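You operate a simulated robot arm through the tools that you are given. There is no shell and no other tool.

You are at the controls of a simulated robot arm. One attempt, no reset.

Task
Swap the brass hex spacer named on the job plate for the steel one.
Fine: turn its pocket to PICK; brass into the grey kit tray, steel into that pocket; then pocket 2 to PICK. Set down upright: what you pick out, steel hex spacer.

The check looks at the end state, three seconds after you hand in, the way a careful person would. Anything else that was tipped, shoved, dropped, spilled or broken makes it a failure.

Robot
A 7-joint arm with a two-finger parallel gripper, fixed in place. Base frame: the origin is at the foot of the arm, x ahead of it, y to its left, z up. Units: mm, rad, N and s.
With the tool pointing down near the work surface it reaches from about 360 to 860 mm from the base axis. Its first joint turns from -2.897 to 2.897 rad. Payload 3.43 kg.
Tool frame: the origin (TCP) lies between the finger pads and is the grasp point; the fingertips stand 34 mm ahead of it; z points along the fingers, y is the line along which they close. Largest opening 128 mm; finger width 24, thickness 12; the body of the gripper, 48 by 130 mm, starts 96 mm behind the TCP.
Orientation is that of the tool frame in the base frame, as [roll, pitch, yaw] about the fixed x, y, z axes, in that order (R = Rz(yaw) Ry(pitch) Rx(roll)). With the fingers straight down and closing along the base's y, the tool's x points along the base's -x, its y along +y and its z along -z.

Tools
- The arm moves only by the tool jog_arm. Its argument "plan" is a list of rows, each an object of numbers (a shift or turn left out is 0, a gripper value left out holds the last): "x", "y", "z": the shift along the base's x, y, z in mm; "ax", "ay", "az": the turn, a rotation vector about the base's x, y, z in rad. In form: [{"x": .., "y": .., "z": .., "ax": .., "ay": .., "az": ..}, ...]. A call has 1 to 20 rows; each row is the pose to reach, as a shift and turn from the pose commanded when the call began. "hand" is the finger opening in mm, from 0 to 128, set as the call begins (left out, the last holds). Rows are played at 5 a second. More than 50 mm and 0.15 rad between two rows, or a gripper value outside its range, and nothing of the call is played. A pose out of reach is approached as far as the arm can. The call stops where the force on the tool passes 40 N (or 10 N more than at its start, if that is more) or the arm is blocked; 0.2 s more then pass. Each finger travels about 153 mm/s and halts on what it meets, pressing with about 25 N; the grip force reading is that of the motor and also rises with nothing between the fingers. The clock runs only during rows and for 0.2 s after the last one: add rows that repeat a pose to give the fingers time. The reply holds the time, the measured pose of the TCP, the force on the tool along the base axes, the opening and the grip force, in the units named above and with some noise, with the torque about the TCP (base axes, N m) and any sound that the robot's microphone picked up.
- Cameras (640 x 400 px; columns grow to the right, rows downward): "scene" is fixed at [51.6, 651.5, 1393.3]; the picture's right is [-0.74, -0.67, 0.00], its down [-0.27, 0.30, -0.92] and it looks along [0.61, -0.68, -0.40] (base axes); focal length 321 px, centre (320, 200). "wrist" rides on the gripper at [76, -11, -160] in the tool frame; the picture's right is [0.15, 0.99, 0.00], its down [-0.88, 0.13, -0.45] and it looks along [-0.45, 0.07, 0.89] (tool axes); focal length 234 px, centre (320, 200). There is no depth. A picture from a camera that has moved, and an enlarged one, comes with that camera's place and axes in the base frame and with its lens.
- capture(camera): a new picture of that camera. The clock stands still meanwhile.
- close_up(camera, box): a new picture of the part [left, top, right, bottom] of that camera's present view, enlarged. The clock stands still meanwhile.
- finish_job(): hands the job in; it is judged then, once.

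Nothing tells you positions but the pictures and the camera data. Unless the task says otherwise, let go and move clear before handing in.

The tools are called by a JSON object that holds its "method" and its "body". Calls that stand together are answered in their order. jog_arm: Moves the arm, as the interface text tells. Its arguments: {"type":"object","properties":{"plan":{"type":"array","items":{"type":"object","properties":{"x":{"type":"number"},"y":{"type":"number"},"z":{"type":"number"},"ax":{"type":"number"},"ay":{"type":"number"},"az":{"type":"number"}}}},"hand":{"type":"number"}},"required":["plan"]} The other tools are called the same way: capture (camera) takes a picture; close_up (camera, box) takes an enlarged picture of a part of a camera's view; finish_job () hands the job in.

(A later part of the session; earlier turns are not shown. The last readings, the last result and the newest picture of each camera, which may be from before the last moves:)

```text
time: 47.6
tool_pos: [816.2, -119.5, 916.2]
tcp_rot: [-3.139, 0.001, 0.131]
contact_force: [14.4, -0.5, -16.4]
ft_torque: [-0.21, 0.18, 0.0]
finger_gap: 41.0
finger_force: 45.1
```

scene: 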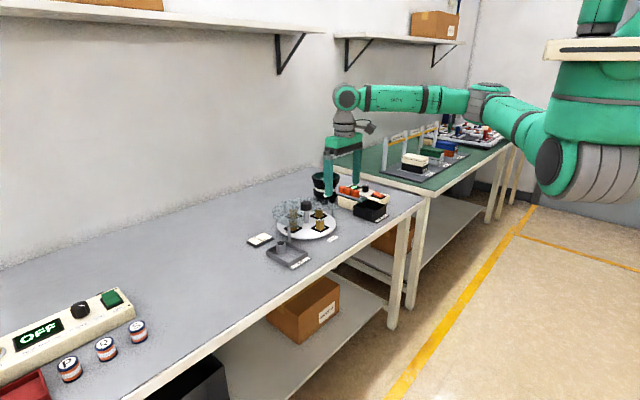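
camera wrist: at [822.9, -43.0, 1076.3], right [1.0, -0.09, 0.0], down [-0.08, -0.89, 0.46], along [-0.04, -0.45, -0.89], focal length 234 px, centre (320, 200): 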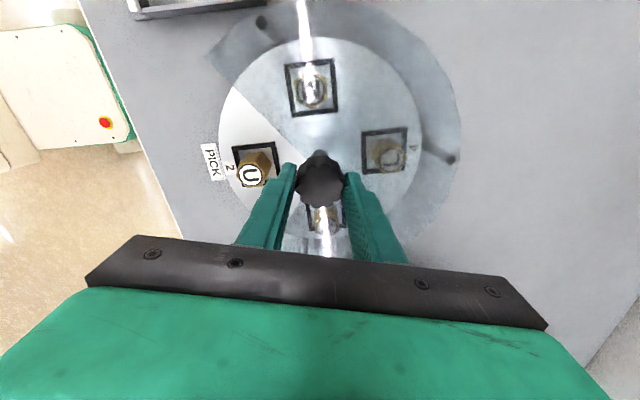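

{"method": "jog_arm", "body": {"plan": [{"x": 0.4, "z": -0.3, "az": -0.03}, {"x": 0.6, "z": -0.6, "az": -0.09}, {"x": 0.6, "z": -0.6, "az": -0.17}, {"x": 0.6, "z": -0.6, "az": -0.25}, {"x": 0.6, "z": -0.6, "az": -0.33}, {"x": 0.6, "z": -0.6, "az": -0.41}, {"x": 0.6, "z": -0.6, "az": -0.49}, {"x": 0.6, "z": -0.6, "az": -0.56}, {"x": 0.6, "z": -0.6, "az": -0.6}, {"x": 0.6, "z": -0.6, "az": -0.6}]}}

{"method": "capture", "body": {"camera": "wrist"}}

{"method": "close_up", "body": {"camera": "scene", "box": [262, 180, 342, 240]}}

```text
time: 49.8
tool_pos: [817.4, -119.3, 917.2]
tcp_rot: [3.141, 0.0, -0.468]
contact_force: [-3.2, -8.7, 3.2]
ft_torque: [-0.03, 1.14, -0.01]
finger_gap: 40.9
finger_force: 45.2
```

```text
taken
camera wrist: at [888.9, -144.6, 1076.2], right [-0.32, -0.95, 0.0], down [-0.84, 0.28, 0.46], along [-0.43, 0.14, -0.89], focal length 234 px, centre (320, 200)
```

wrist: 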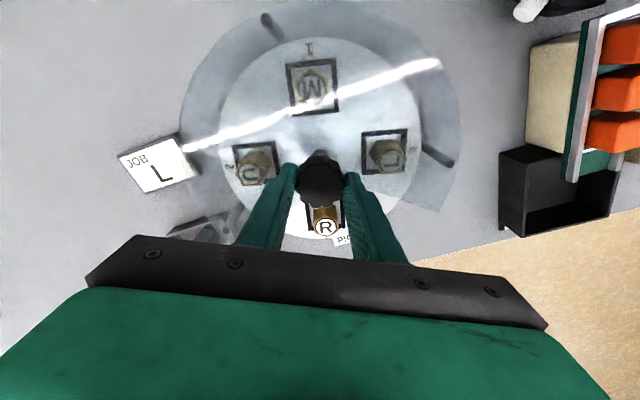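

```text
6.67 times, centred on (302, 210) of scene
camera zoom: at [51.6, 651.5, 1393.3], right [-0.74, -0.67, 0.0], down [-0.27, 0.3, -0.92], along [0.61, -0.68, -0.4], focal length 2140 px, centre (440, 133)
```

zoom: 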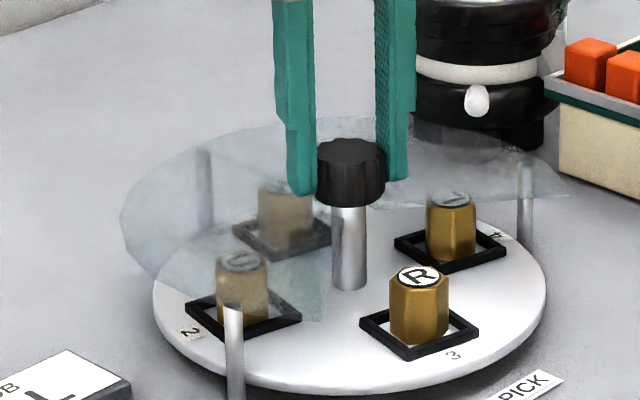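

Pocket 3 (R) is just past PICK. Another 1.41 rad should bring pocket 4 (L) to PICK.

{"method": "jog_arm", "body": {"plan": [{"y": -0.4, "z": 0.1, "az": -0.03}, {"y": -0.6, "z": 0.1, "az": -0.09}, {"y": -0.6, "z": 0.1, "az": -0.17}, {"y": -0.6, "z": 0.1, "az": -0.25}, {"y": -0.6, "z": 0.1, "az": -0.33}, {"y": -0.6, "z": 0.1, "az": -0.41}, {"y": -0.6, "z": 0.1, "az": -0.49}, {"y": -0.6, "z": 0.1, "az": -0.57}, {"y": -0.6, "z": 0.1, "az": -0.64}, {"y": -0.6, "z": 0.1, "az": -0.7}, {"y": -0.6, "z": 0.1, "az": -0.7}]}}

```text
time: 52.2
tool_pos: [815.2, -120.6, 916.9]
tcp_rot: [3.141, 0.001, -1.171]
contact_force: [-7.6, -15.4, -0.6]
ft_torque: [-0.65, -0.05, -0.03]
finger_gap: 40.9
finger_force: 45.4
```

{"method": "jog_arm", "body": {"plan": [{"x": -0.3, "y": -0.6, "az": -0.03}, {"x": -0.5, "y": -1.0, "az": -0.09}, {"x": -0.5, "y": -1.0, "az": -0.17}, {"x": -0.5, "y": -1.0, "az": -0.25}, {"x": -0.5, "y": -1.0, "az": -0.33}, {"x": -0.5, "y": -1.0, "az": -0.41}, {"x": -0.5, "y": -1.0, "az": -0.49}, {"x": -0.5, "y": -1.0, "az": -0.56}, {"x": -0.5, "y": -1.0, "az": -0.6}, {"x": -0.5, "y": -1.0, "az": -0.6}]}}

{"method": "capture", "body": {"camera": "wrist"}}

{"method": "close_up", "body": {"camera": "scene", "box": [262, 180, 342, 240]}}

```text
time: 54.4
tool_pos: [814.7, -120.4, 916.6]
tcp_rot: [3.141, 0.001, -1.771]
contact_force: [-7.9, 1.4, 6.0]
ft_torque: [0.78, -0.03, -0.07]
finger_gap: 40.5
finger_force: 45.0
```

```text
taken
camera wrist: at [811.2, -197.5, 1076.1], right [-1.0, 0.05, 0.0], down [0.05, 0.89, 0.46], along [0.02, 0.46, -0.89], focal length 234 px, centre (320, 200)
```

wrist: 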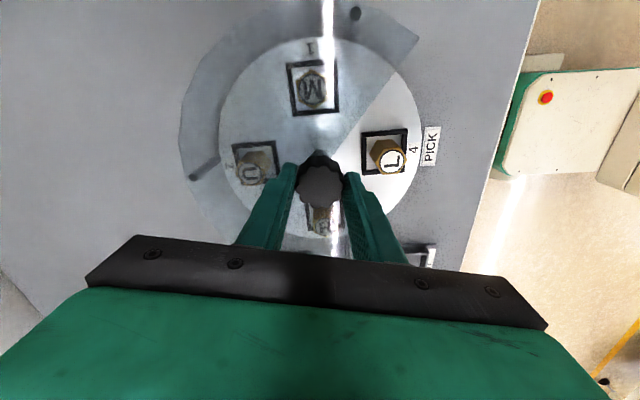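

```text
6.67 times, centred on (302, 210) of scene
camera zoom: at [51.6, 651.5, 1393.3], right [-0.74, -0.67, 0.0], down [-0.27, 0.3, -0.92], along [0.61, -0.68, -0.4], focal length 2140 px, centre (440, 133)
```

zoom: 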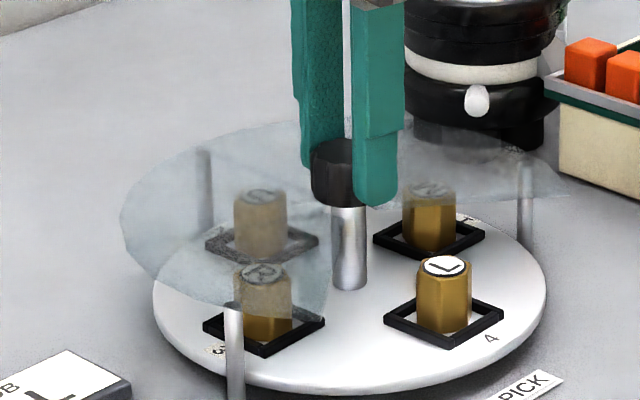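

L is nearly at PICK. I'll turn the last ~0.11 rad and compare the pocket frame with the initial index position using the same scene crop.

{"method": "jog_arm", "body": {"plan": [{"x": -0.3, "az": -0.02}, {"x": -0.5, "az": -0.06}, {"x": -0.5, "az": -0.09}, {"x": -0.5, "az": -0.108}, {"x": -0.5, "az": -0.108}]}}

{"method": "close_up", "body": {"camera": "scene", "box": [272, 190, 352, 240]}}

{"method": "capture", "body": {"camera": "wrist"}}

```text
time: 55.6
tool_pos: [814.4, -122.4, 916.2]
tcp_rot: [-3.139, 0.0, -1.879]
contact_force: [-6.4, -1.5, 7.6]
ft_torque: [-0.61, 0.85, 0.98]
finger_gap: 41.2
finger_force: 44.7
```

```text
8.00 times, centred on (312, 215) of scene
camera zoom: at [51.6, 651.5, 1393.3], right [-0.74, -0.67, 0.0], down [-0.27, 0.3, -0.92], along [0.61, -0.68, -0.4], focal length 2568 px, centre (384, 80)
```

zoom: 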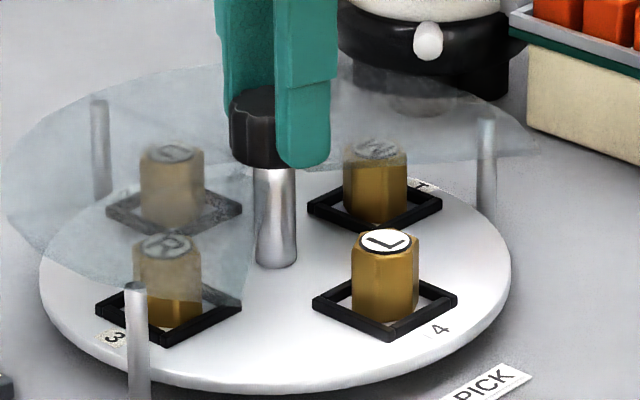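

```text
taken
camera wrist: at [802.6, -197.1, 1076.2], right [-0.99, 0.16, 0.0], down [0.14, 0.88, 0.46], along [0.07, 0.45, -0.89], focal length 234 px, centre (320, 200)
```

wrist: 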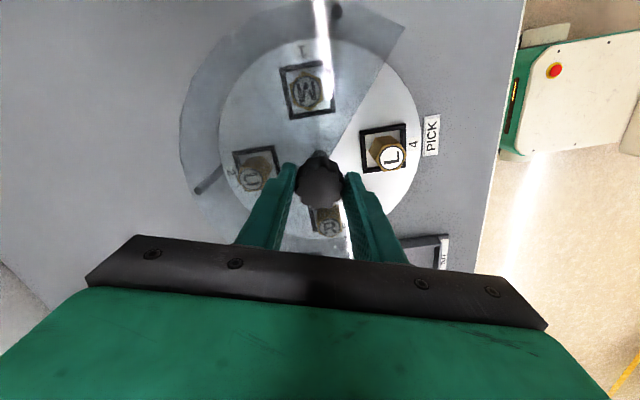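

The frame of pocket 4 matches the initial index position exactly and the + torque shows the opposite end stop. I'll release the knob and lift clear.

{"method": "jog_arm", "body": {"plan": [{"x": 0}, {"x": 0}, {"x": 0}], "hand": 64}}

{"method": "jog_arm", "body": {"plan": [{"z": 15}, {"z": 40}, {"z": 70}, {"z": 95}, {"z": 105}, {"z": 105}]}}

{"method": "close_up", "body": {"camera": "scene", "box": [272, 190, 352, 240]}}

```text
time: 56.4
tool_pos: [814.9, -120.8, 916.0]
tcp_rot: [-3.139, 0.002, -1.876]
contact_force: [-0.3, -1.2, 0.0]
ft_torque: [-0.04, 0.0, 0.0]
finger_gap: 63.8
finger_force: 0.0
```

```text
time: 57.8
tool_pos: [813.4, -121.2, 1020.7]
tcp_rot: [-3.141, 0.002, -1.877]
contact_force: [0.7, -0.3, -0.6]
ft_torque: [0.02, 0.03, 0.02]
finger_gap: 64.0
finger_force: 0.0
```

```text
8.00 times, centred on (312, 215) of scene
camera zoom: at [51.6, 651.5, 1393.3], right [-0.74, -0.67, 0.0], down [-0.27, 0.3, -0.92], along [0.61, -0.68, -0.4], focal length 2568 px, centre (384, 80)
```

zoom: 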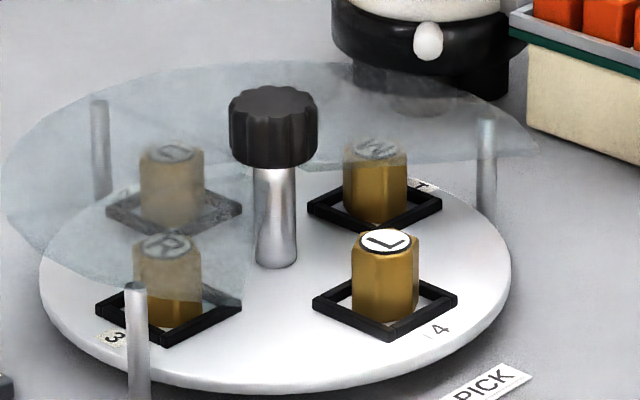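

The disc stays in place with L at PICK. I'll move over the pocket and turn the hand to yaw 0, fingers closing along y.

{"method": "jog_arm", "body": {"plan": [{"x": -3, "az": 0.07}, {"x": -8, "az": 0.2}, {"x": -14, "az": 0.34}, {"x": -20, "az": 0.48}, {"x": -26, "az": 0.62}, {"x": -32, "az": 0.76}, {"x": -38, "az": 0.9}, {"x": -44, "az": 1.04}, {"x": -50, "y": 1, "az": 1.18}, {"x": -56, "y": 1, "az": 1.32}, {"x": -62, "y": 2, "az": 1.46}, {"x": -66, "y": 2, "z": -5, "az": 1.6}, {"x": -70, "y": 2, "z": -10, "az": 1.73}, {"x": -71, "y": 2, "z": -18, "az": 1.84}, {"x": -71, "y": 2, "z": -20, "az": 1.879}, {"x": -71, "y": 2, "z": -20, "az": 1.879}], "hand": 80}}

{"method": "capture", "body": {"camera": "wrist"}}

{"method": "close_up", "body": {"camera": "wrist", "box": [270, 110, 370, 210]}}

```text
time: 61.2
tool_pos: [744.0, -118.5, 1000.8]
tcp_rot: [3.141, 0.002, 0.004]
contact_force: [0.5, 0.4, -0.6]
ft_torque: [0.0, 0.0, -0.01]
finger_gap: 79.9
finger_force: 0.2
```

```text
taken
camera wrist: at [820.0, -107.5, 1161.4], right [0.15, -0.99, 0.0], down [-0.88, -0.13, 0.46], along [-0.45, -0.07, -0.89], focal length 234 px, centre (320, 200)
```

wrist: 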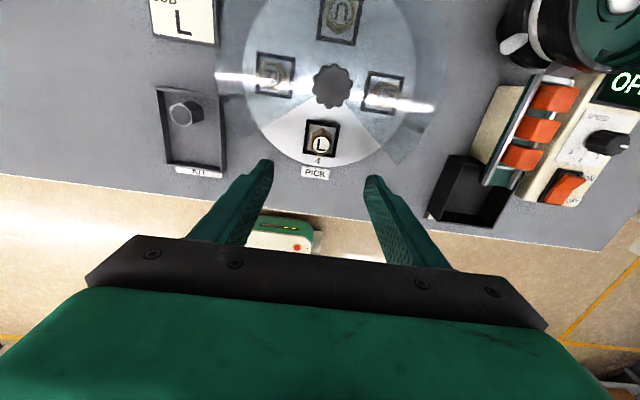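

```text
4.00 times, centred on (320, 160) of wrist
camera zoom: at [820.0, -107.5, 1161.4], right [0.15, -0.99, 0.0], down [-0.88, -0.13, 0.46], along [-0.45, -0.07, -0.89], focal length 937 px, centre (320, 360)
```

zoom: 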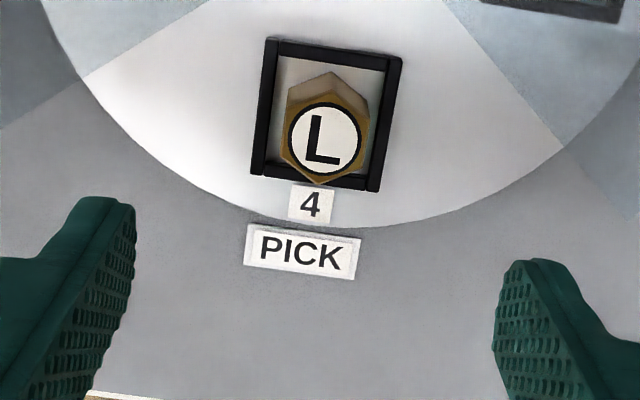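

L is at PICK with its flats parallel to base x, so closing along y grips the flats. The spacer is about 3 mm +x and 1–2 mm −y of the tool axis; I'll descend partly, narrow the fingers and re-check.

{"method": "jog_arm", "body": {"plan": [{"x": 1, "y": -0.5, "z": -15}, {"x": 2, "y": -1, "z": -35}, {"x": 2.7, "y": -1.2, "z": -55}, {"x": 2.7, "y": -1.2, "z": -70}, {"x": 2.7, "y": -1.2, "z": -78}, {"x": 2.7, "y": -1.2, "z": -78}], "hand": 56}}

{"method": "close_up", "body": {"camera": "wrist", "box": [250, 110, 390, 210]}}

{"method": "close_up", "body": {"camera": "scene", "box": [280, 180, 360, 240]}}

```text
time: 62.6
tool_pos: [746.8, -120.3, 921.6]
tcp_rot: [-3.141, 0.002, 0.0]
contact_force: [-0.4, 0.6, -0.1]
ft_torque: [-0.01, -0.03, 0.0]
finger_gap: 55.8
finger_force: 0.1
```

```text
4.00 times, centred on (320, 160) of wrist
camera zoom: at [822.6, -109.8, 1082.0], right [0.15, -0.99, 0.0], down [-0.88, -0.13, 0.46], along [-0.45, -0.07, -0.89], focal length 937 px, centre (320, 360)
```

zoom: 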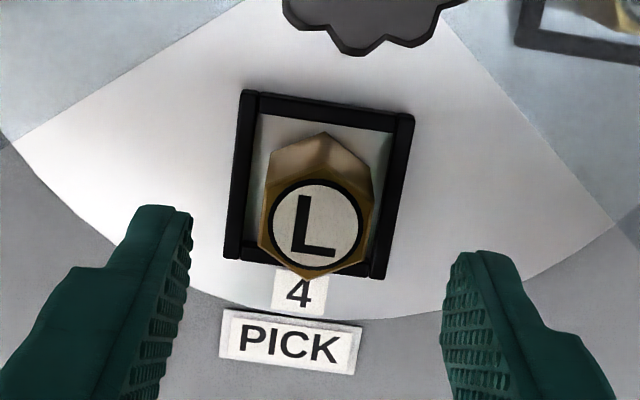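

```text
6.67 times, centred on (320, 210) of scene
camera zoom: at [51.6, 651.5, 1393.3], right [-0.74, -0.67, 0.0], down [-0.27, 0.3, -0.92], along [0.61, -0.68, -0.4], focal length 2140 px, centre (320, 133)
```

zoom: 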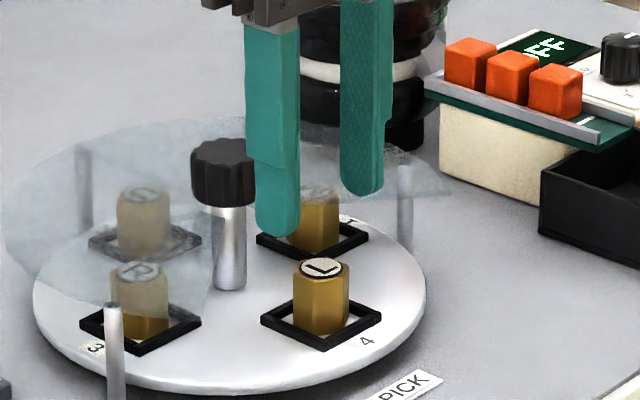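

Aligned in y. I'll descend to TCP z about 875 so that the fingertips stay above the pocket frame, then close on the spacer.

{"method": "jog_arm", "body": {"plan": [{"x": 1, "z": -12}, {"x": 1, "z": -25}, {"x": 1, "z": -36}, {"x": 1, "z": -43}, {"x": 1, "z": -46.5}, {"x": 1, "z": -46.5}]}}

{"method": "capture", "body": {"camera": "wrist"}}

{"method": "close_up", "body": {"camera": "scene", "box": [290, 195, 350, 240]}}

```text
time: 64.0
tool_pos: [747.6, -119.1, 876.3]
tcp_rot: [-3.14, 0.001, 0.001]
contact_force: [-0.3, 0.2, 0.4]
ft_torque: [0.0, 0.0, 0.01]
finger_gap: 56.1
finger_force: 0.1
```

```text
taken
camera wrist: at [823.6, -108.1, 1036.5], right [0.15, -0.99, 0.0], down [-0.88, -0.13, 0.46], along [-0.45, -0.07, -0.89], focal length 234 px, centre (320, 200)
```

wrist: 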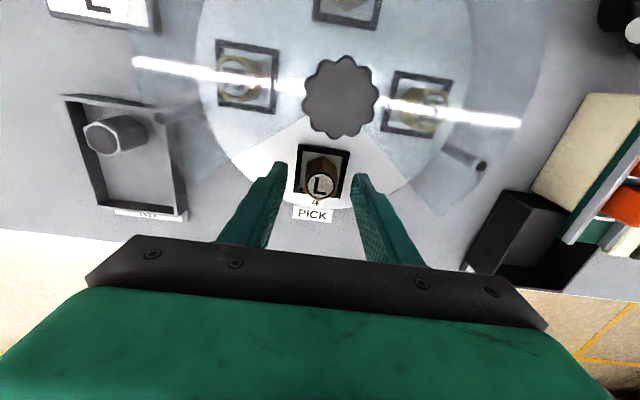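

```text
8.89 times, centred on (320, 218) of scene
camera zoom: at [51.6, 651.5, 1393.3], right [-0.74, -0.67, 0.0], down [-0.27, 0.3, -0.92], along [0.61, -0.68, -0.4], focal length 2854 px, centre (320, 44)
```

zoom: 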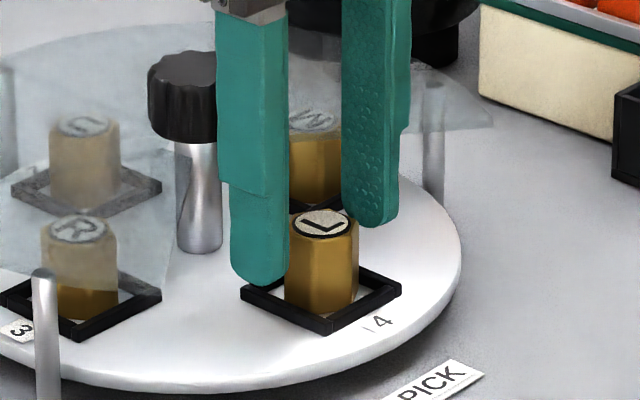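

The fingers straddle the L spacer with tips above the frame. Closing now.

{"method": "jog_arm", "body": {"plan": [{"x": 0}, {"x": 0}, {"x": 0}, {"x": 0}], "hand": 10}}

{"method": "close_up", "body": {"camera": "scene", "box": [290, 195, 350, 240]}}

{"method": "close_up", "body": {"camera": "wrist", "box": [260, 130, 380, 220]}}

```text
time: 65.0
tool_pos: [747.2, -118.4, 876.0]
tcp_rot: [-3.141, 0.002, 0.003]
contact_force: [0.4, -0.6, -0.2]
ft_torque: [0.01, -0.03, 0.0]
finger_gap: 27.4
finger_force: 25.2
```

```text
8.89 times, centred on (320, 218) of scene
camera zoom: at [51.6, 651.5, 1393.3], right [-0.74, -0.67, 0.0], down [-0.27, 0.3, -0.92], along [0.61, -0.68, -0.4], focal length 2854 px, centre (320, 44)
```

zoom: 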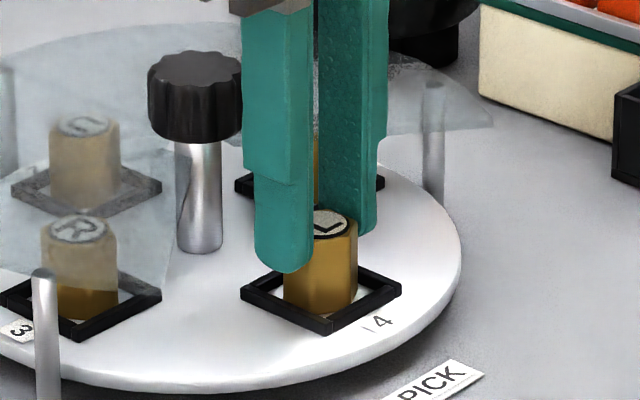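

```text
4.44 times, centred on (320, 175) of wrist
camera zoom: at [823.6, -108.1, 1036.5], right [0.15, -0.99, 0.0], down [-0.88, -0.13, 0.46], along [-0.45, -0.07, -0.89], focal length 1041 px, centre (320, 311)
```

zoom: 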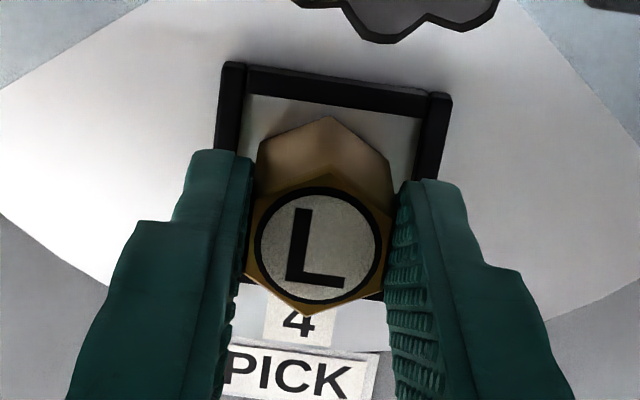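

The spacer is held on its flats with a 27.4 mm gap. I'll lift it straight up 100 mm and check the hold.

{"method": "jog_arm", "body": {"plan": [{"z": 5}, {"z": 15}, {"z": 32}, {"z": 52}, {"z": 72}, {"z": 90}, {"z": 100}, {"z": 100}]}}

{"method": "capture", "body": {"camera": "wrist"}}

{"method": "close_up", "body": {"camera": "scene", "box": [240, 160, 360, 280]}}

```text
time: 66.8
tool_pos: [748.1, -122.1, 975.4]
tcp_rot: [-3.141, 0.001, -0.001]
contact_force: [0.7, -0.2, -2.1]
ft_torque: [0.03, 0.0, 0.0]
finger_gap: 27.7
finger_force: 24.8
```

```text
taken
camera wrist: at [823.7, -110.1, 1135.8], right [0.15, -0.99, 0.0], down [-0.88, -0.13, 0.46], along [-0.45, -0.07, -0.89], focal length 234 px, centre (320, 200)
```

wrist: 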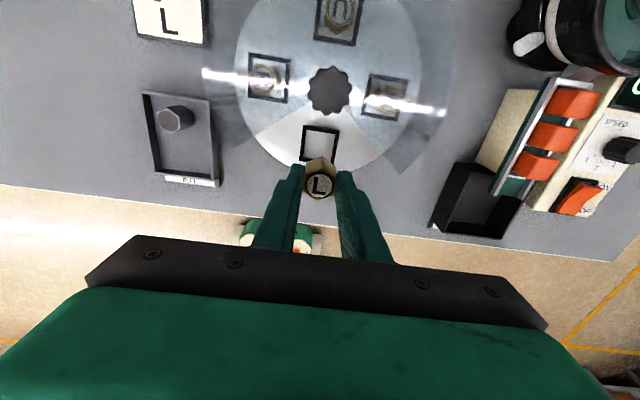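

```text
3.33 times, centred on (300, 220) of scene
camera zoom: at [51.6, 651.5, 1393.3], right [-0.74, -0.67, 0.0], down [-0.27, 0.3, -0.92], along [0.61, -0.68, -0.4], focal length 1070 px, centre (387, 133)
```

zoom: 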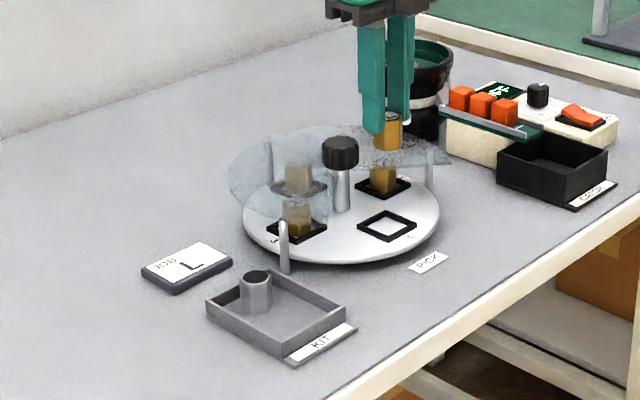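

The L spacer is lifted upright. I'll carry it at height over to the free half of the KIT tray, around (706, 60).

{"method": "jog_arm", "body": {"plan": [{"x": -3, "y": 10}, {"x": -8, "y": 32}, {"x": -15, "y": 62}, {"x": -22, "y": 92}, {"x": -29, "y": 122}, {"x": -36, "y": 150}, {"x": -40, "y": 170}, {"x": -41.5, "y": 179}, {"x": -41.5, "y": 179}, {"x": -41.5, "y": 179}]}}

{"method": "capture", "body": {"camera": "wrist"}}

{"method": "close_up", "body": {"camera": "scene", "box": [240, 170, 340, 280]}}

```text
time: 69.0
tool_pos: [706.6, 58.1, 977.3]
tcp_rot: [3.141, 0.002, 0.002]
contact_force: [-0.7, 0.1, -1.5]
ft_torque: [0.03, -0.03, 0.02]
finger_gap: 27.6
finger_force: 25.0
```

```text
taken
camera wrist: at [782.3, 68.2, 1137.4], right [0.15, -0.99, 0.0], down [-0.88, -0.13, 0.46], along [-0.45, -0.07, -0.89], focal length 234 px, centre (320, 200)
```

wrist: 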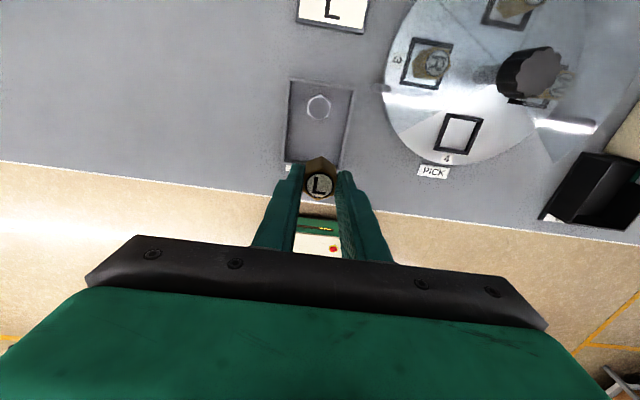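

```text
3.64 times, centred on (290, 225) of scene
camera zoom: at [51.6, 651.5, 1393.3], right [-0.74, -0.67, 0.0], down [-0.27, 0.3, -0.92], along [0.61, -0.68, -0.4], focal length 1167 px, centre (429, 109)
```

zoom: 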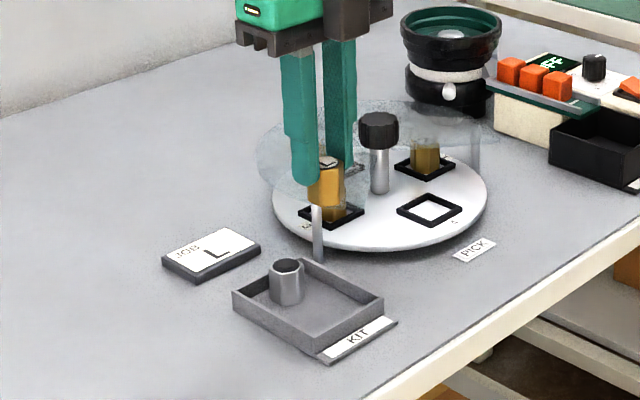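

I'll enlarge the tray in the wrist view to find its inner edges and the steel spacer.

{"method": "close_up", "body": {"camera": "wrist", "box": [270, 70, 370, 180]}}

```text
3.64 times, centred on (320, 125) of wrist
camera zoom: at [782.3, 68.2, 1137.4], right [0.15, -0.99, 0.0], down [-0.88, -0.13, 0.46], along [-0.45, -0.07, -0.89], focal length 852 px, centre (320, 473)
```

zoom: 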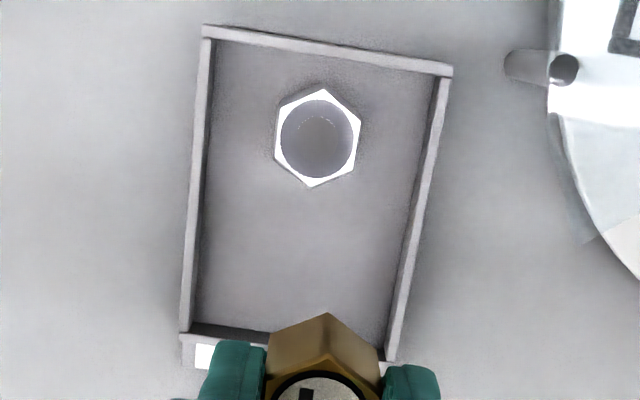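

The tray spans about x 675–781, y 21–104, with the steel spacer at about (753,64). I'll shift +3 mm in y and descend to just above the expected floor contact.

{"method": "jog_arm", "body": {"plan": [{"y": 1.5, "z": -12}, {"y": 3, "z": -32}, {"y": 3, "z": -55}, {"y": 3, "z": -77}, {"y": 3, "z": -94}, {"y": 3, "z": -106}, {"y": 3, "z": -111}, {"y": 3, "z": -111}]}}

{"method": "capture", "body": {"camera": "wrist"}}

{"method": "close_up", "body": {"camera": "scene", "box": [250, 210, 330, 270]}}

```text
time: 70.8
tool_pos: [708.3, 61.5, 865.6]
tcp_rot: [-3.141, 0.004, 0.002]
contact_force: [-0.4, -0.6, -1.6]
ft_torque: [-0.02, -0.02, -0.03]
finger_gap: 27.6
finger_force: 25.0
```

```text
taken
camera wrist: at [783.8, 72.9, 1025.5], right [0.15, -0.99, 0.0], down [-0.88, -0.13, 0.46], along [-0.45, -0.07, -0.89], focal length 234 px, centre (320, 200)
```

wrist: 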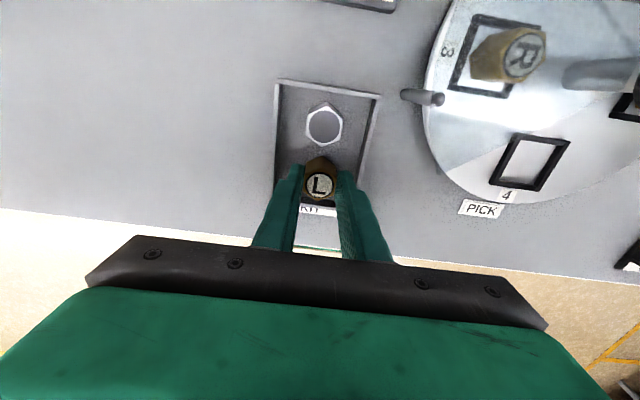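

```text
6.67 times, centred on (290, 240) of scene
camera zoom: at [51.6, 651.5, 1393.3], right [-0.74, -0.67, 0.0], down [-0.27, 0.3, -0.92], along [0.61, -0.68, -0.4], focal length 2140 px, centre (520, -67)
```

zoom: 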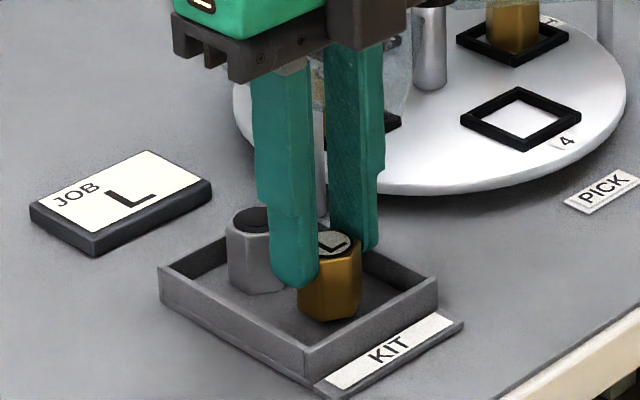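

The spacer is just above the tray floor. I'll creep down in small steps while watching the vertical force.

{"method": "jog_arm", "body": {"plan": [{"z": -1.5}, {"z": -3}, {"z": -3}]}}

{"method": "jog_arm", "body": {"plan": [{"z": -1}, {"z": -2}, {"z": -2}]}}

```text
time: 71.6
tool_pos: [707.7, 61.5, 861.6]
tcp_rot: [3.14, 0.002, -0.001]
contact_force: [0.4, 0.5, -1.6]
ft_torque: [0.01, -0.02, -0.01]
finger_gap: 27.4
finger_force: 25.3
```

```text
time: 72.4
tool_pos: [705.6, 63.2, 861.8]
tcp_rot: [-3.14, -0.001, 0.002]
contact_force: [-2.8, 6.7, 17.3]
ft_torque: [0.22, 0.16, -0.04]
finger_gap: 27.7
finger_force: 25.4
```

Contact with the floor at +17 N. I'll ease up 1 mm and then open the fingers to set it down.

{"method": "jog_arm", "body": {"plan": [{"z": 0.6}, {"z": 1.1}, {"z": 1.1}]}}

{"method": "jog_arm", "body": {"plan": [{"x": 0}, {"x": 0}, {"x": 0}], "hand": 42}}

{"method": "close_up", "body": {"camera": "scene", "box": [250, 210, 330, 270]}}

{"method": "close_up", "body": {"camera": "wrist", "box": [250, 80, 400, 220]}}

```text
time: 73.2
tool_pos: [705.9, 62.1, 860.7]
tcp_rot: [-3.14, 0.003, 0.0]
contact_force: [-4.7, 2.1, 16.8]
ft_torque: [0.04, 0.22, -0.01]
finger_gap: 27.5
finger_force: 24.8
```

```text
time: 74.0
tool_pos: [706.9, 62.5, 860.7]
tcp_rot: [-3.141, 0.002, 0.003]
contact_force: [-0.2, 0.7, -0.3]
ft_torque: [-0.03, -0.03, -0.02]
finger_gap: 42.2
finger_force: 0.1
```

```text
6.67 times, centred on (290, 240) of scene
camera zoom: at [51.6, 651.5, 1393.3], right [-0.74, -0.67, 0.0], down [-0.27, 0.3, -0.92], along [0.61, -0.68, -0.4], focal length 2140 px, centre (520, -67)
```

zoom: 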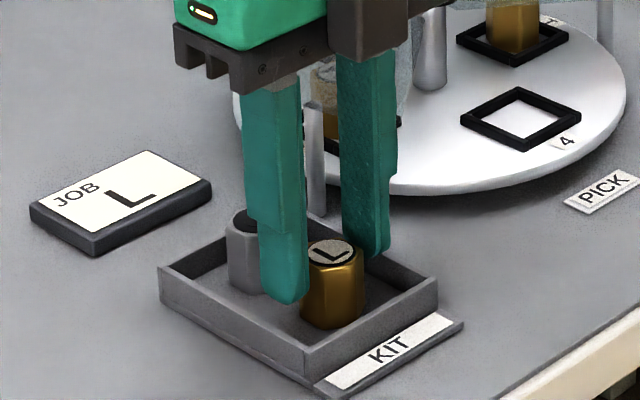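

```text
2.86 times, centred on (325, 150) of wrist
camera zoom: at [782.6, 73.2, 1020.9], right [0.15, -0.99, 0.0], down [-0.88, -0.13, 0.46], along [-0.45, -0.07, -0.89], focal length 669 px, centre (306, 343)
```

zoom: 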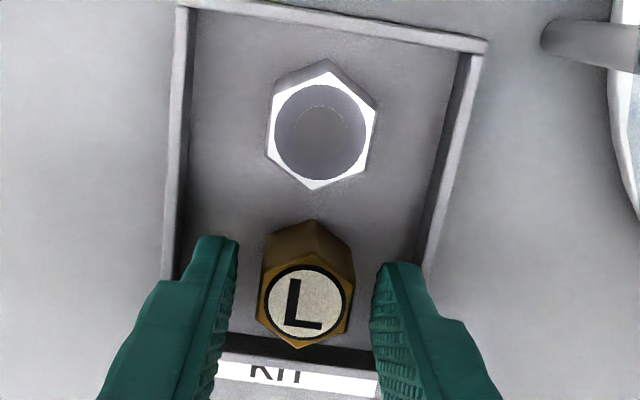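

The brass L spacer stands upright in the tray. I'll rise straight up, then move over the steel spacer.

{"method": "jog_arm", "body": {"plan": [{"z": 6}, {"z": 18}, {"z": 35}, {"z": 52}, {"z": 60}, {"x": 10, "z": 60}, {"x": 26, "y": 1, "z": 60}, {"x": 40, "y": 1, "z": 60}, {"x": 46, "y": 1, "z": 60}, {"x": 46, "y": 1, "z": 60}], "hand": 42}}

{"method": "close_up", "body": {"camera": "wrist", "box": [250, 80, 400, 220]}}

{"method": "close_up", "body": {"camera": "scene", "box": [250, 210, 330, 270]}}

```text
time: 76.2
tool_pos: [750.7, 64.5, 922.0]
tcp_rot: [-3.139, 0.002, 0.004]
contact_force: [0.2, -0.2, -0.2]
ft_torque: [0.03, 0.03, 0.01]
finger_gap: 42.1
finger_force: 0.1
```

```text
2.86 times, centred on (325, 150) of wrist
camera zoom: at [827.5, 74.9, 1081.7], right [0.15, -0.99, 0.0], down [-0.88, -0.13, 0.46], along [-0.45, -0.07, -0.89], focal length 669 px, centre (306, 343)
```

zoom: 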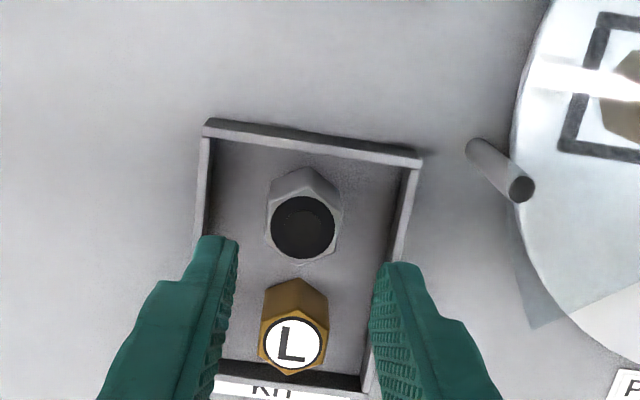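

```text
6.67 times, centred on (290, 240) of scene
camera zoom: at [51.6, 651.5, 1393.3], right [-0.74, -0.67, 0.0], down [-0.27, 0.3, -0.92], along [0.61, -0.68, -0.4], focal length 2140 px, centre (520, -67)
```

zoom: 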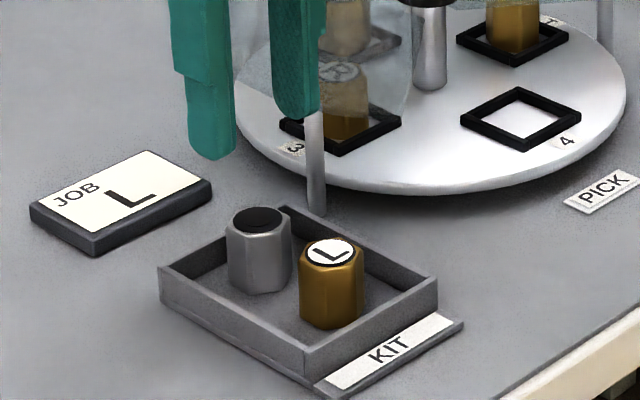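

Both spacers stand upright; the steel one is about 3 mm further in +x. I'll shift and descend around it.

{"method": "jog_arm", "body": {"plan": [{"x": 2, "y": 0.3, "z": -5}, {"x": 3, "y": 0.5, "z": -18}, {"x": 3, "y": 0.5, "z": -34}, {"x": 3, "y": 0.5, "z": -48}, {"x": 3, "y": 0.5, "z": -56}, {"x": 3, "y": 0.5, "z": -60}, {"x": 3, "y": 0.5, "z": -60}]}}

{"method": "close_up", "body": {"camera": "wrist", "box": [250, 80, 400, 220]}}

{"method": "close_up", "body": {"camera": "scene", "box": [250, 210, 330, 270]}}

```text
time: 77.8
tool_pos: [755.5, 63.5, 860.8]
tcp_rot: [-3.141, 0.0, 0.003]
contact_force: [-0.1, 0.1, 0.2]
ft_torque: [-0.01, 0.01, 0.02]
finger_gap: 41.9
finger_force: 0.0
```

```text
2.86 times, centred on (325, 150) of wrist
camera zoom: at [831.6, 75.9, 1020.6], right [0.15, -0.99, 0.0], down [-0.88, -0.13, 0.46], along [-0.45, -0.07, -0.89], focal length 669 px, centre (306, 343)
```

zoom: 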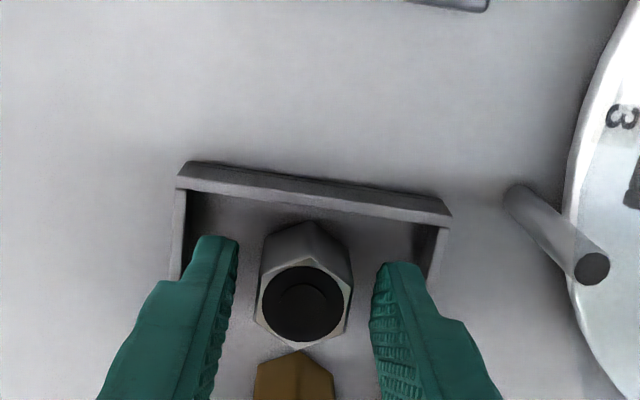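

```text
6.67 times, centred on (290, 240) of scene
camera zoom: at [51.6, 651.5, 1393.3], right [-0.74, -0.67, 0.0], down [-0.27, 0.3, -0.92], along [0.61, -0.68, -0.4], focal length 2140 px, centre (520, -67)
```

zoom: 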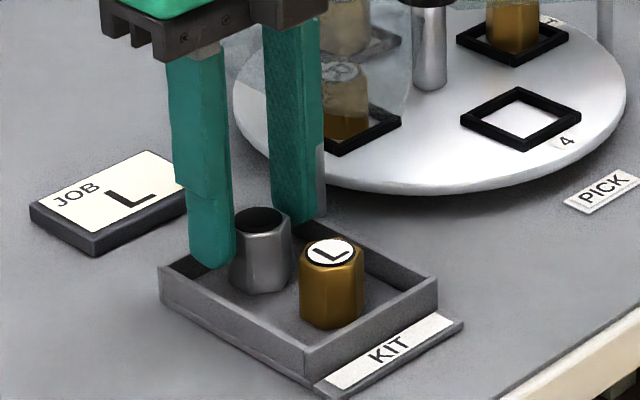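

The steel spacer is centred between the fingers, just as the brass one was. Closing and lifting.

{"method": "jog_arm", "body": {"plan": [{"x": 0}, {"x": 0}, {"x": 0}, {"x": 0}], "hand": 10}}

{"method": "jog_arm", "body": {"plan": [{"z": 4}, {"z": 12}, {"z": 28}, {"z": 48}, {"z": 70}, {"z": 92}, {"z": 108}, {"z": 115}, {"z": 115}]}}

{"method": "capture", "body": {"camera": "wrist"}}

{"method": "close_up", "body": {"camera": "scene", "box": [240, 170, 350, 270]}}

```text
time: 78.8
tool_pos: [755.6, 65.3, 860.4]
tcp_rot: [-3.139, 0.001, 0.001]
contact_force: [0.0, -0.2, -0.5]
ft_torque: [-0.04, 0.02, 0.0]
finger_gap: 27.1
finger_force: 24.7
```

```text
time: 80.8
tool_pos: [755.0, 62.0, 975.3]
tcp_rot: [-3.141, 0.002, 0.001]
contact_force: [-0.3, 0.0, -1.3]
ft_torque: [0.0, 0.01, 0.01]
finger_gap: 27.5
finger_force: 24.6
```

```text
taken
camera wrist: at [831.4, 73.5, 1135.8], right [0.15, -0.99, 0.0], down [-0.88, -0.13, 0.46], along [-0.45, -0.07, -0.89], focal length 234 px, centre (320, 200)
```

wrist: 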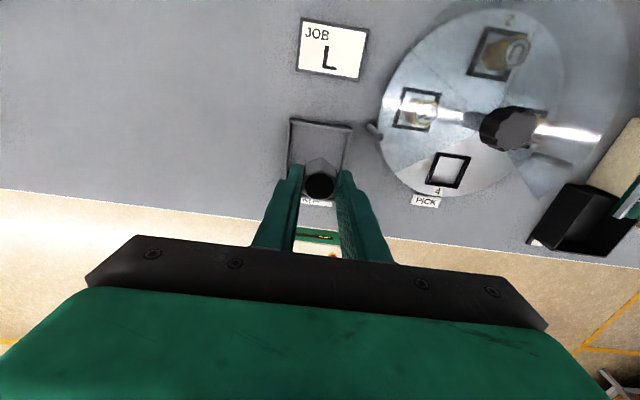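

```text
4.00 times, centred on (295, 220) of scene
camera zoom: at [51.6, 651.5, 1393.3], right [-0.74, -0.67, 0.0], down [-0.27, 0.3, -0.92], along [0.61, -0.68, -0.4], focal length 1284 px, centre (420, 120)
```

zoom: 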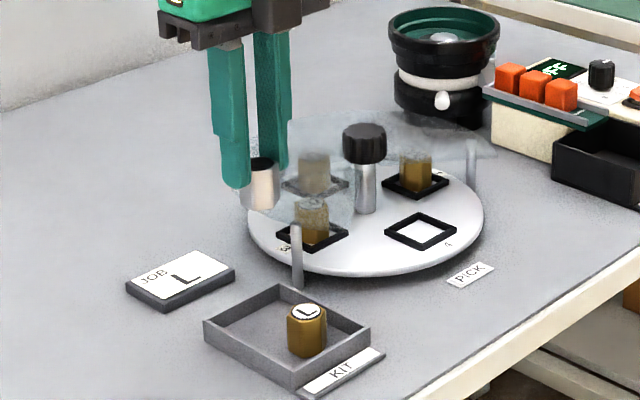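

The steel spacer is held upright and the brass L stands in the tray. I'll carry the steel one back over pocket 4.

{"method": "jog_arm", "body": {"plan": [{"y": -10}, {"x": -1, "y": -32}, {"x": -3, "y": -62}, {"x": -4, "y": -92}, {"x": -5, "y": -122}, {"x": -7, "y": -152}, {"x": -8, "y": -174}, {"x": -8, "y": -183.5}, {"x": -8, "y": -183.5}, {"x": -8, "y": -183.5}]}}

{"method": "close_up", "body": {"camera": "wrist", "box": [250, 90, 390, 210]}}

{"method": "close_up", "body": {"camera": "scene", "box": [262, 170, 362, 250]}}

```text
time: 83.0
tool_pos: [747.4, -120.4, 975.4]
tcp_rot: [3.14, 0.001, 0.003]
contact_force: [0.3, 0.5, -2.7]
ft_torque: [-0.04, 0.01, -0.03]
finger_gap: 27.6
finger_force: 24.7
```

```text
3.33 times, centred on (320, 150) of wrist
camera zoom: at [823.4, -108.9, 1134.5], right [0.15, -0.99, 0.0], down [-0.88, -0.13, 0.46], along [-0.45, -0.07, -0.89], focal length 781 px, centre (320, 367)
```

zoom: 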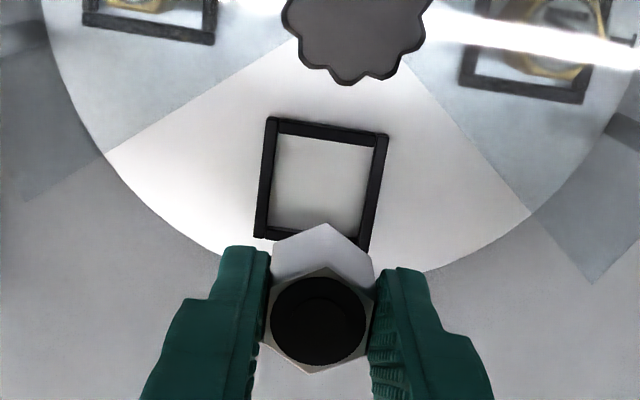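

```text
5.00 times, centred on (312, 210) of scene
camera zoom: at [51.6, 651.5, 1393.3], right [-0.74, -0.67, 0.0], down [-0.27, 0.3, -0.92], along [0.61, -0.68, -0.4], focal length 1605 px, centre (360, 150)
```

zoom: 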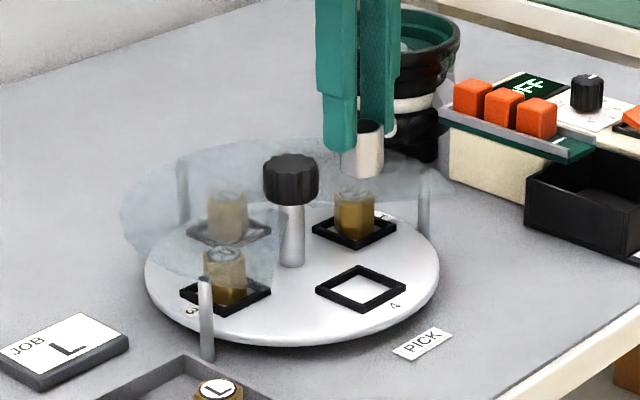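

The pocket frame centre is at about (747,−120.7), within 1 mm of the tool axis. I'll descend to just above the frame and re-check before lowering in.

{"method": "jog_arm", "body": {"plan": [{"x": -0.3, "y": -0.3, "z": -12}, {"x": -0.7, "y": -0.6, "z": -30}, {"x": -0.7, "y": -0.6, "z": -50}, {"x": -0.7, "y": -0.6, "z": -68}, {"x": -0.7, "y": -0.6, "z": -80}, {"x": -0.7, "y": -0.6, "z": -88}, {"x": -0.7, "y": -0.6, "z": -88}]}}

{"method": "close_up", "body": {"camera": "wrist", "box": [250, 110, 390, 210]}}

{"method": "close_up", "body": {"camera": "scene", "box": [290, 195, 350, 240]}}

```text
time: 84.6
tool_pos: [744.4, -120.8, 888.2]
tcp_rot: [3.142, -0.001, 0.002]
contact_force: [0.3, -0.9, -0.3]
ft_torque: [0.01, 0.0, 0.02]
finger_gap: 27.5
finger_force: 24.9
```

```text
4.00 times, centred on (320, 160) of wrist
camera zoom: at [820.9, -110.2, 1048.0], right [0.15, -0.99, 0.0], down [-0.88, -0.13, 0.46], along [-0.45, -0.07, -0.89], focal length 937 px, centre (320, 360)
```

zoom: 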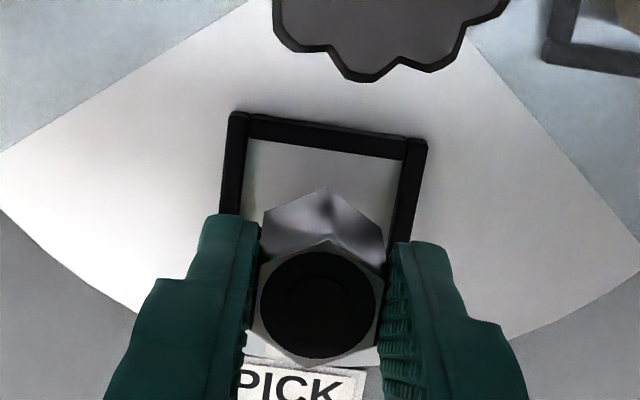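

```text
8.89 times, centred on (320, 218) of scene
camera zoom: at [51.6, 651.5, 1393.3], right [-0.74, -0.67, 0.0], down [-0.27, 0.3, -0.92], along [0.61, -0.68, -0.4], focal length 2854 px, centre (320, 44)
```

zoom: 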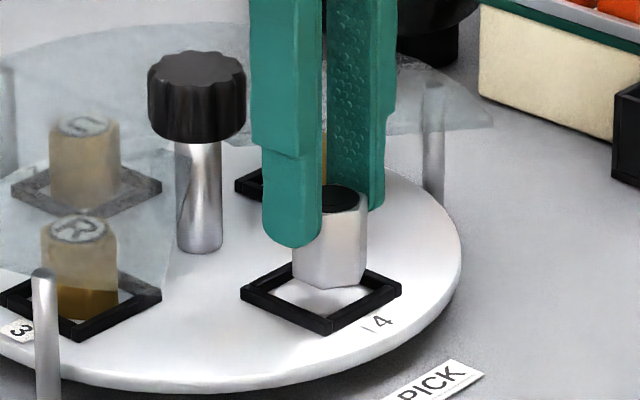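

The spacer is about 3.5 mm short of the pocket centre in x and 1 mm off in y. I'll correct that here, above the frame, and re-check.

{"method": "jog_arm", "body": {"plan": [{"x": 1.5, "y": 0.4}, {"x": 3.3, "y": 0.9}, {"x": 3.3, "y": 0.9}, {"x": 3.3, "y": 0.9}]}}

{"method": "close_up", "body": {"camera": "wrist", "box": [250, 110, 390, 210]}}

{"method": "close_up", "body": {"camera": "scene", "box": [290, 195, 350, 240]}}

```text
time: 85.6
tool_pos: [749.6, -120.4, 888.7]
tcp_rot: [-3.139, 0.002, 0.003]
contact_force: [-0.5, -0.5, -1.1]
ft_torque: [-0.01, -0.02, 0.02]
finger_gap: 27.5
finger_force: 25.4
```

```text
4.00 times, centred on (320, 160) of wrist
camera zoom: at [825.8, -109.4, 1048.6], right [0.15, -0.99, 0.0], down [-0.88, -0.13, 0.46], along [-0.45, -0.07, -0.89], focal length 937 px, centre (320, 360)
```

zoom: 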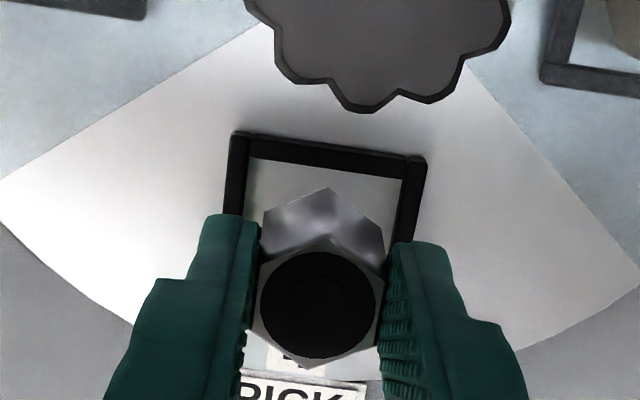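

```text
8.89 times, centred on (320, 218) of scene
camera zoom: at [51.6, 651.5, 1393.3], right [-0.74, -0.67, 0.0], down [-0.27, 0.3, -0.92], along [0.61, -0.68, -0.4], focal length 2854 px, centre (320, 44)
```

zoom: 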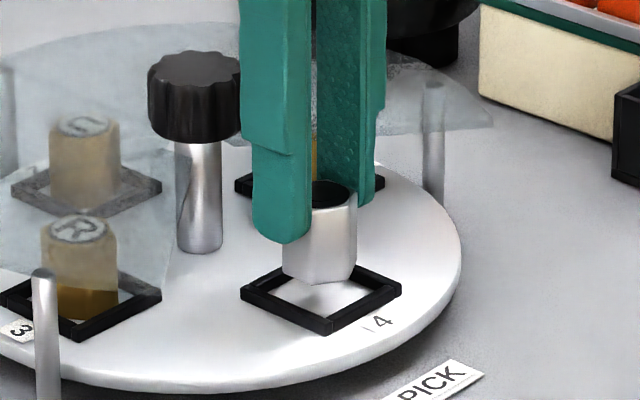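

The steel spacer now lines up directly above where the brass one stood. I'll lower it into the pocket, creeping near contact.

{"method": "jog_arm", "body": {"plan": [{"z": -3}, {"z": -6}, {"z": -9}, {"z": -10}, {"z": -10}]}}

{"method": "close_up", "body": {"camera": "scene", "box": [290, 195, 350, 240]}}

{"method": "close_up", "body": {"camera": "wrist", "box": [250, 110, 390, 210]}}

```text
time: 86.8
tool_pos: [749.4, -120.3, 878.7]
tcp_rot: [-3.141, 0.0, 0.001]
contact_force: [0.0, 0.0, -1.8]
ft_torque: [-0.01, -0.01, 0.0]
finger_gap: 27.2
finger_force: 25.2
```

```text
8.89 times, centred on (320, 218) of scene
camera zoom: at [51.6, 651.5, 1393.3], right [-0.74, -0.67, 0.0], down [-0.27, 0.3, -0.92], along [0.61, -0.68, -0.4], focal length 2854 px, centre (320, 44)
```

zoom: 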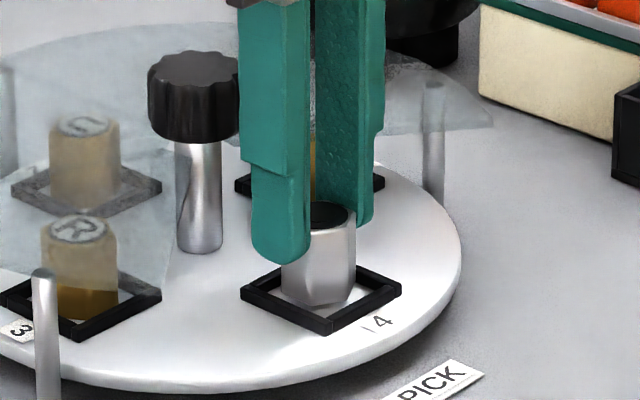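

```text
4.00 times, centred on (320, 160) of wrist
camera zoom: at [826.6, -109.5, 1038.8], right [0.15, -0.99, 0.0], down [-0.88, -0.13, 0.46], along [-0.45, -0.07, -0.89], focal length 937 px, centre (320, 360)
```

zoom: 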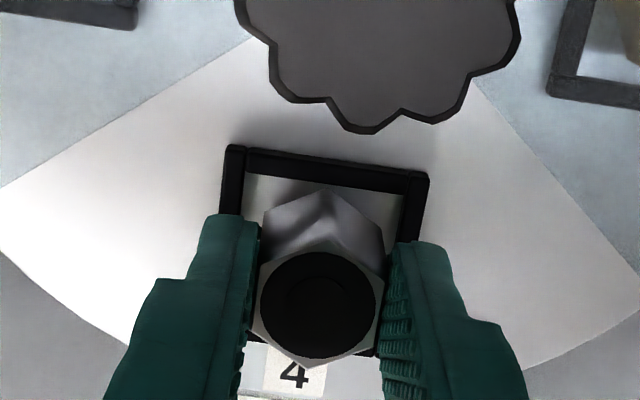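

It is descending inside the frame but sits close to the +x wall. I'll shift −2 mm in x, matching where the brass one stood, and then creep down.

{"method": "jog_arm", "body": {"plan": [{"x": -1}, {"x": -2}, {"x": -2}, {"x": -2}]}}

{"method": "jog_arm", "body": {"plan": [{"z": -1}, {"z": -2}, {"z": -2}]}}

{"method": "close_up", "body": {"camera": "wrist", "box": [250, 110, 390, 210]}}

```text
time: 87.8
tool_pos: [748.7, -120.8, 878.2]
tcp_rot: [-3.141, 0.003, 0.004]
contact_force: [0.3, 0.3, -1.7]
ft_torque: [0.01, 0.01, -0.01]
finger_gap: 27.4
finger_force: 25.7
```

```text
time: 88.6
tool_pos: [748.0, -119.5, 877.1]
tcp_rot: [-3.141, 0.001, 0.003]
contact_force: [-1.4, -0.6, -1.0]
ft_torque: [0.0, 0.0, 0.01]
finger_gap: 27.8
finger_force: 25.5
```

```text
4.00 times, centred on (320, 160) of wrist
camera zoom: at [824.5, -108.9, 1036.4], right [0.15, -0.99, 0.0], down [-0.88, -0.13, 0.46], along [-0.45, -0.07, -0.89], focal length 937 px, centre (320, 360)
```

zoom: 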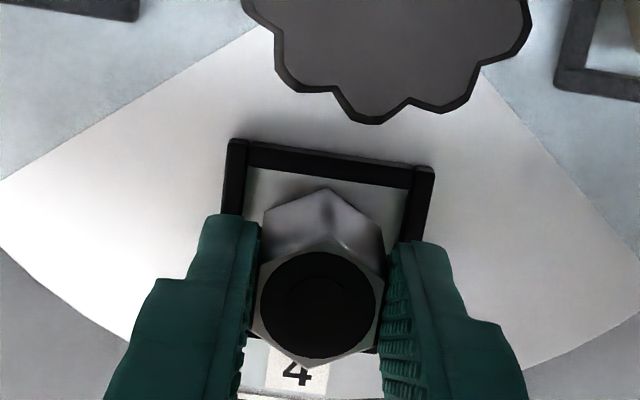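

Better centred in the frame, and no contact yet. I keep creeping down.

{"method": "jog_arm", "body": {"plan": [{"z": -0.7}, {"z": -1.3}, {"z": -1.3}]}}

{"method": "jog_arm", "body": {"plan": [{"z": -0.5}, {"z": -1}, {"z": -1}]}}

```text
time: 89.4
tool_pos: [748.3, -120.4, 875.9]
tcp_rot: [3.141, 0.002, 0.002]
contact_force: [-2.2, -0.1, 12.6]
ft_torque: [-0.01, 0.31, 0.01]
finger_gap: 27.5
finger_force: 25.8
```

```text
time: 90.2
tool_pos: [748.4, -118.7, 873.9]
tcp_rot: [-3.138, 0.0, 0.004]
contact_force: [4.0, 1.6, 15.6]
ft_torque: [0.06, -0.08, 0.09]
finger_gap: 27.7
finger_force: 24.7
```

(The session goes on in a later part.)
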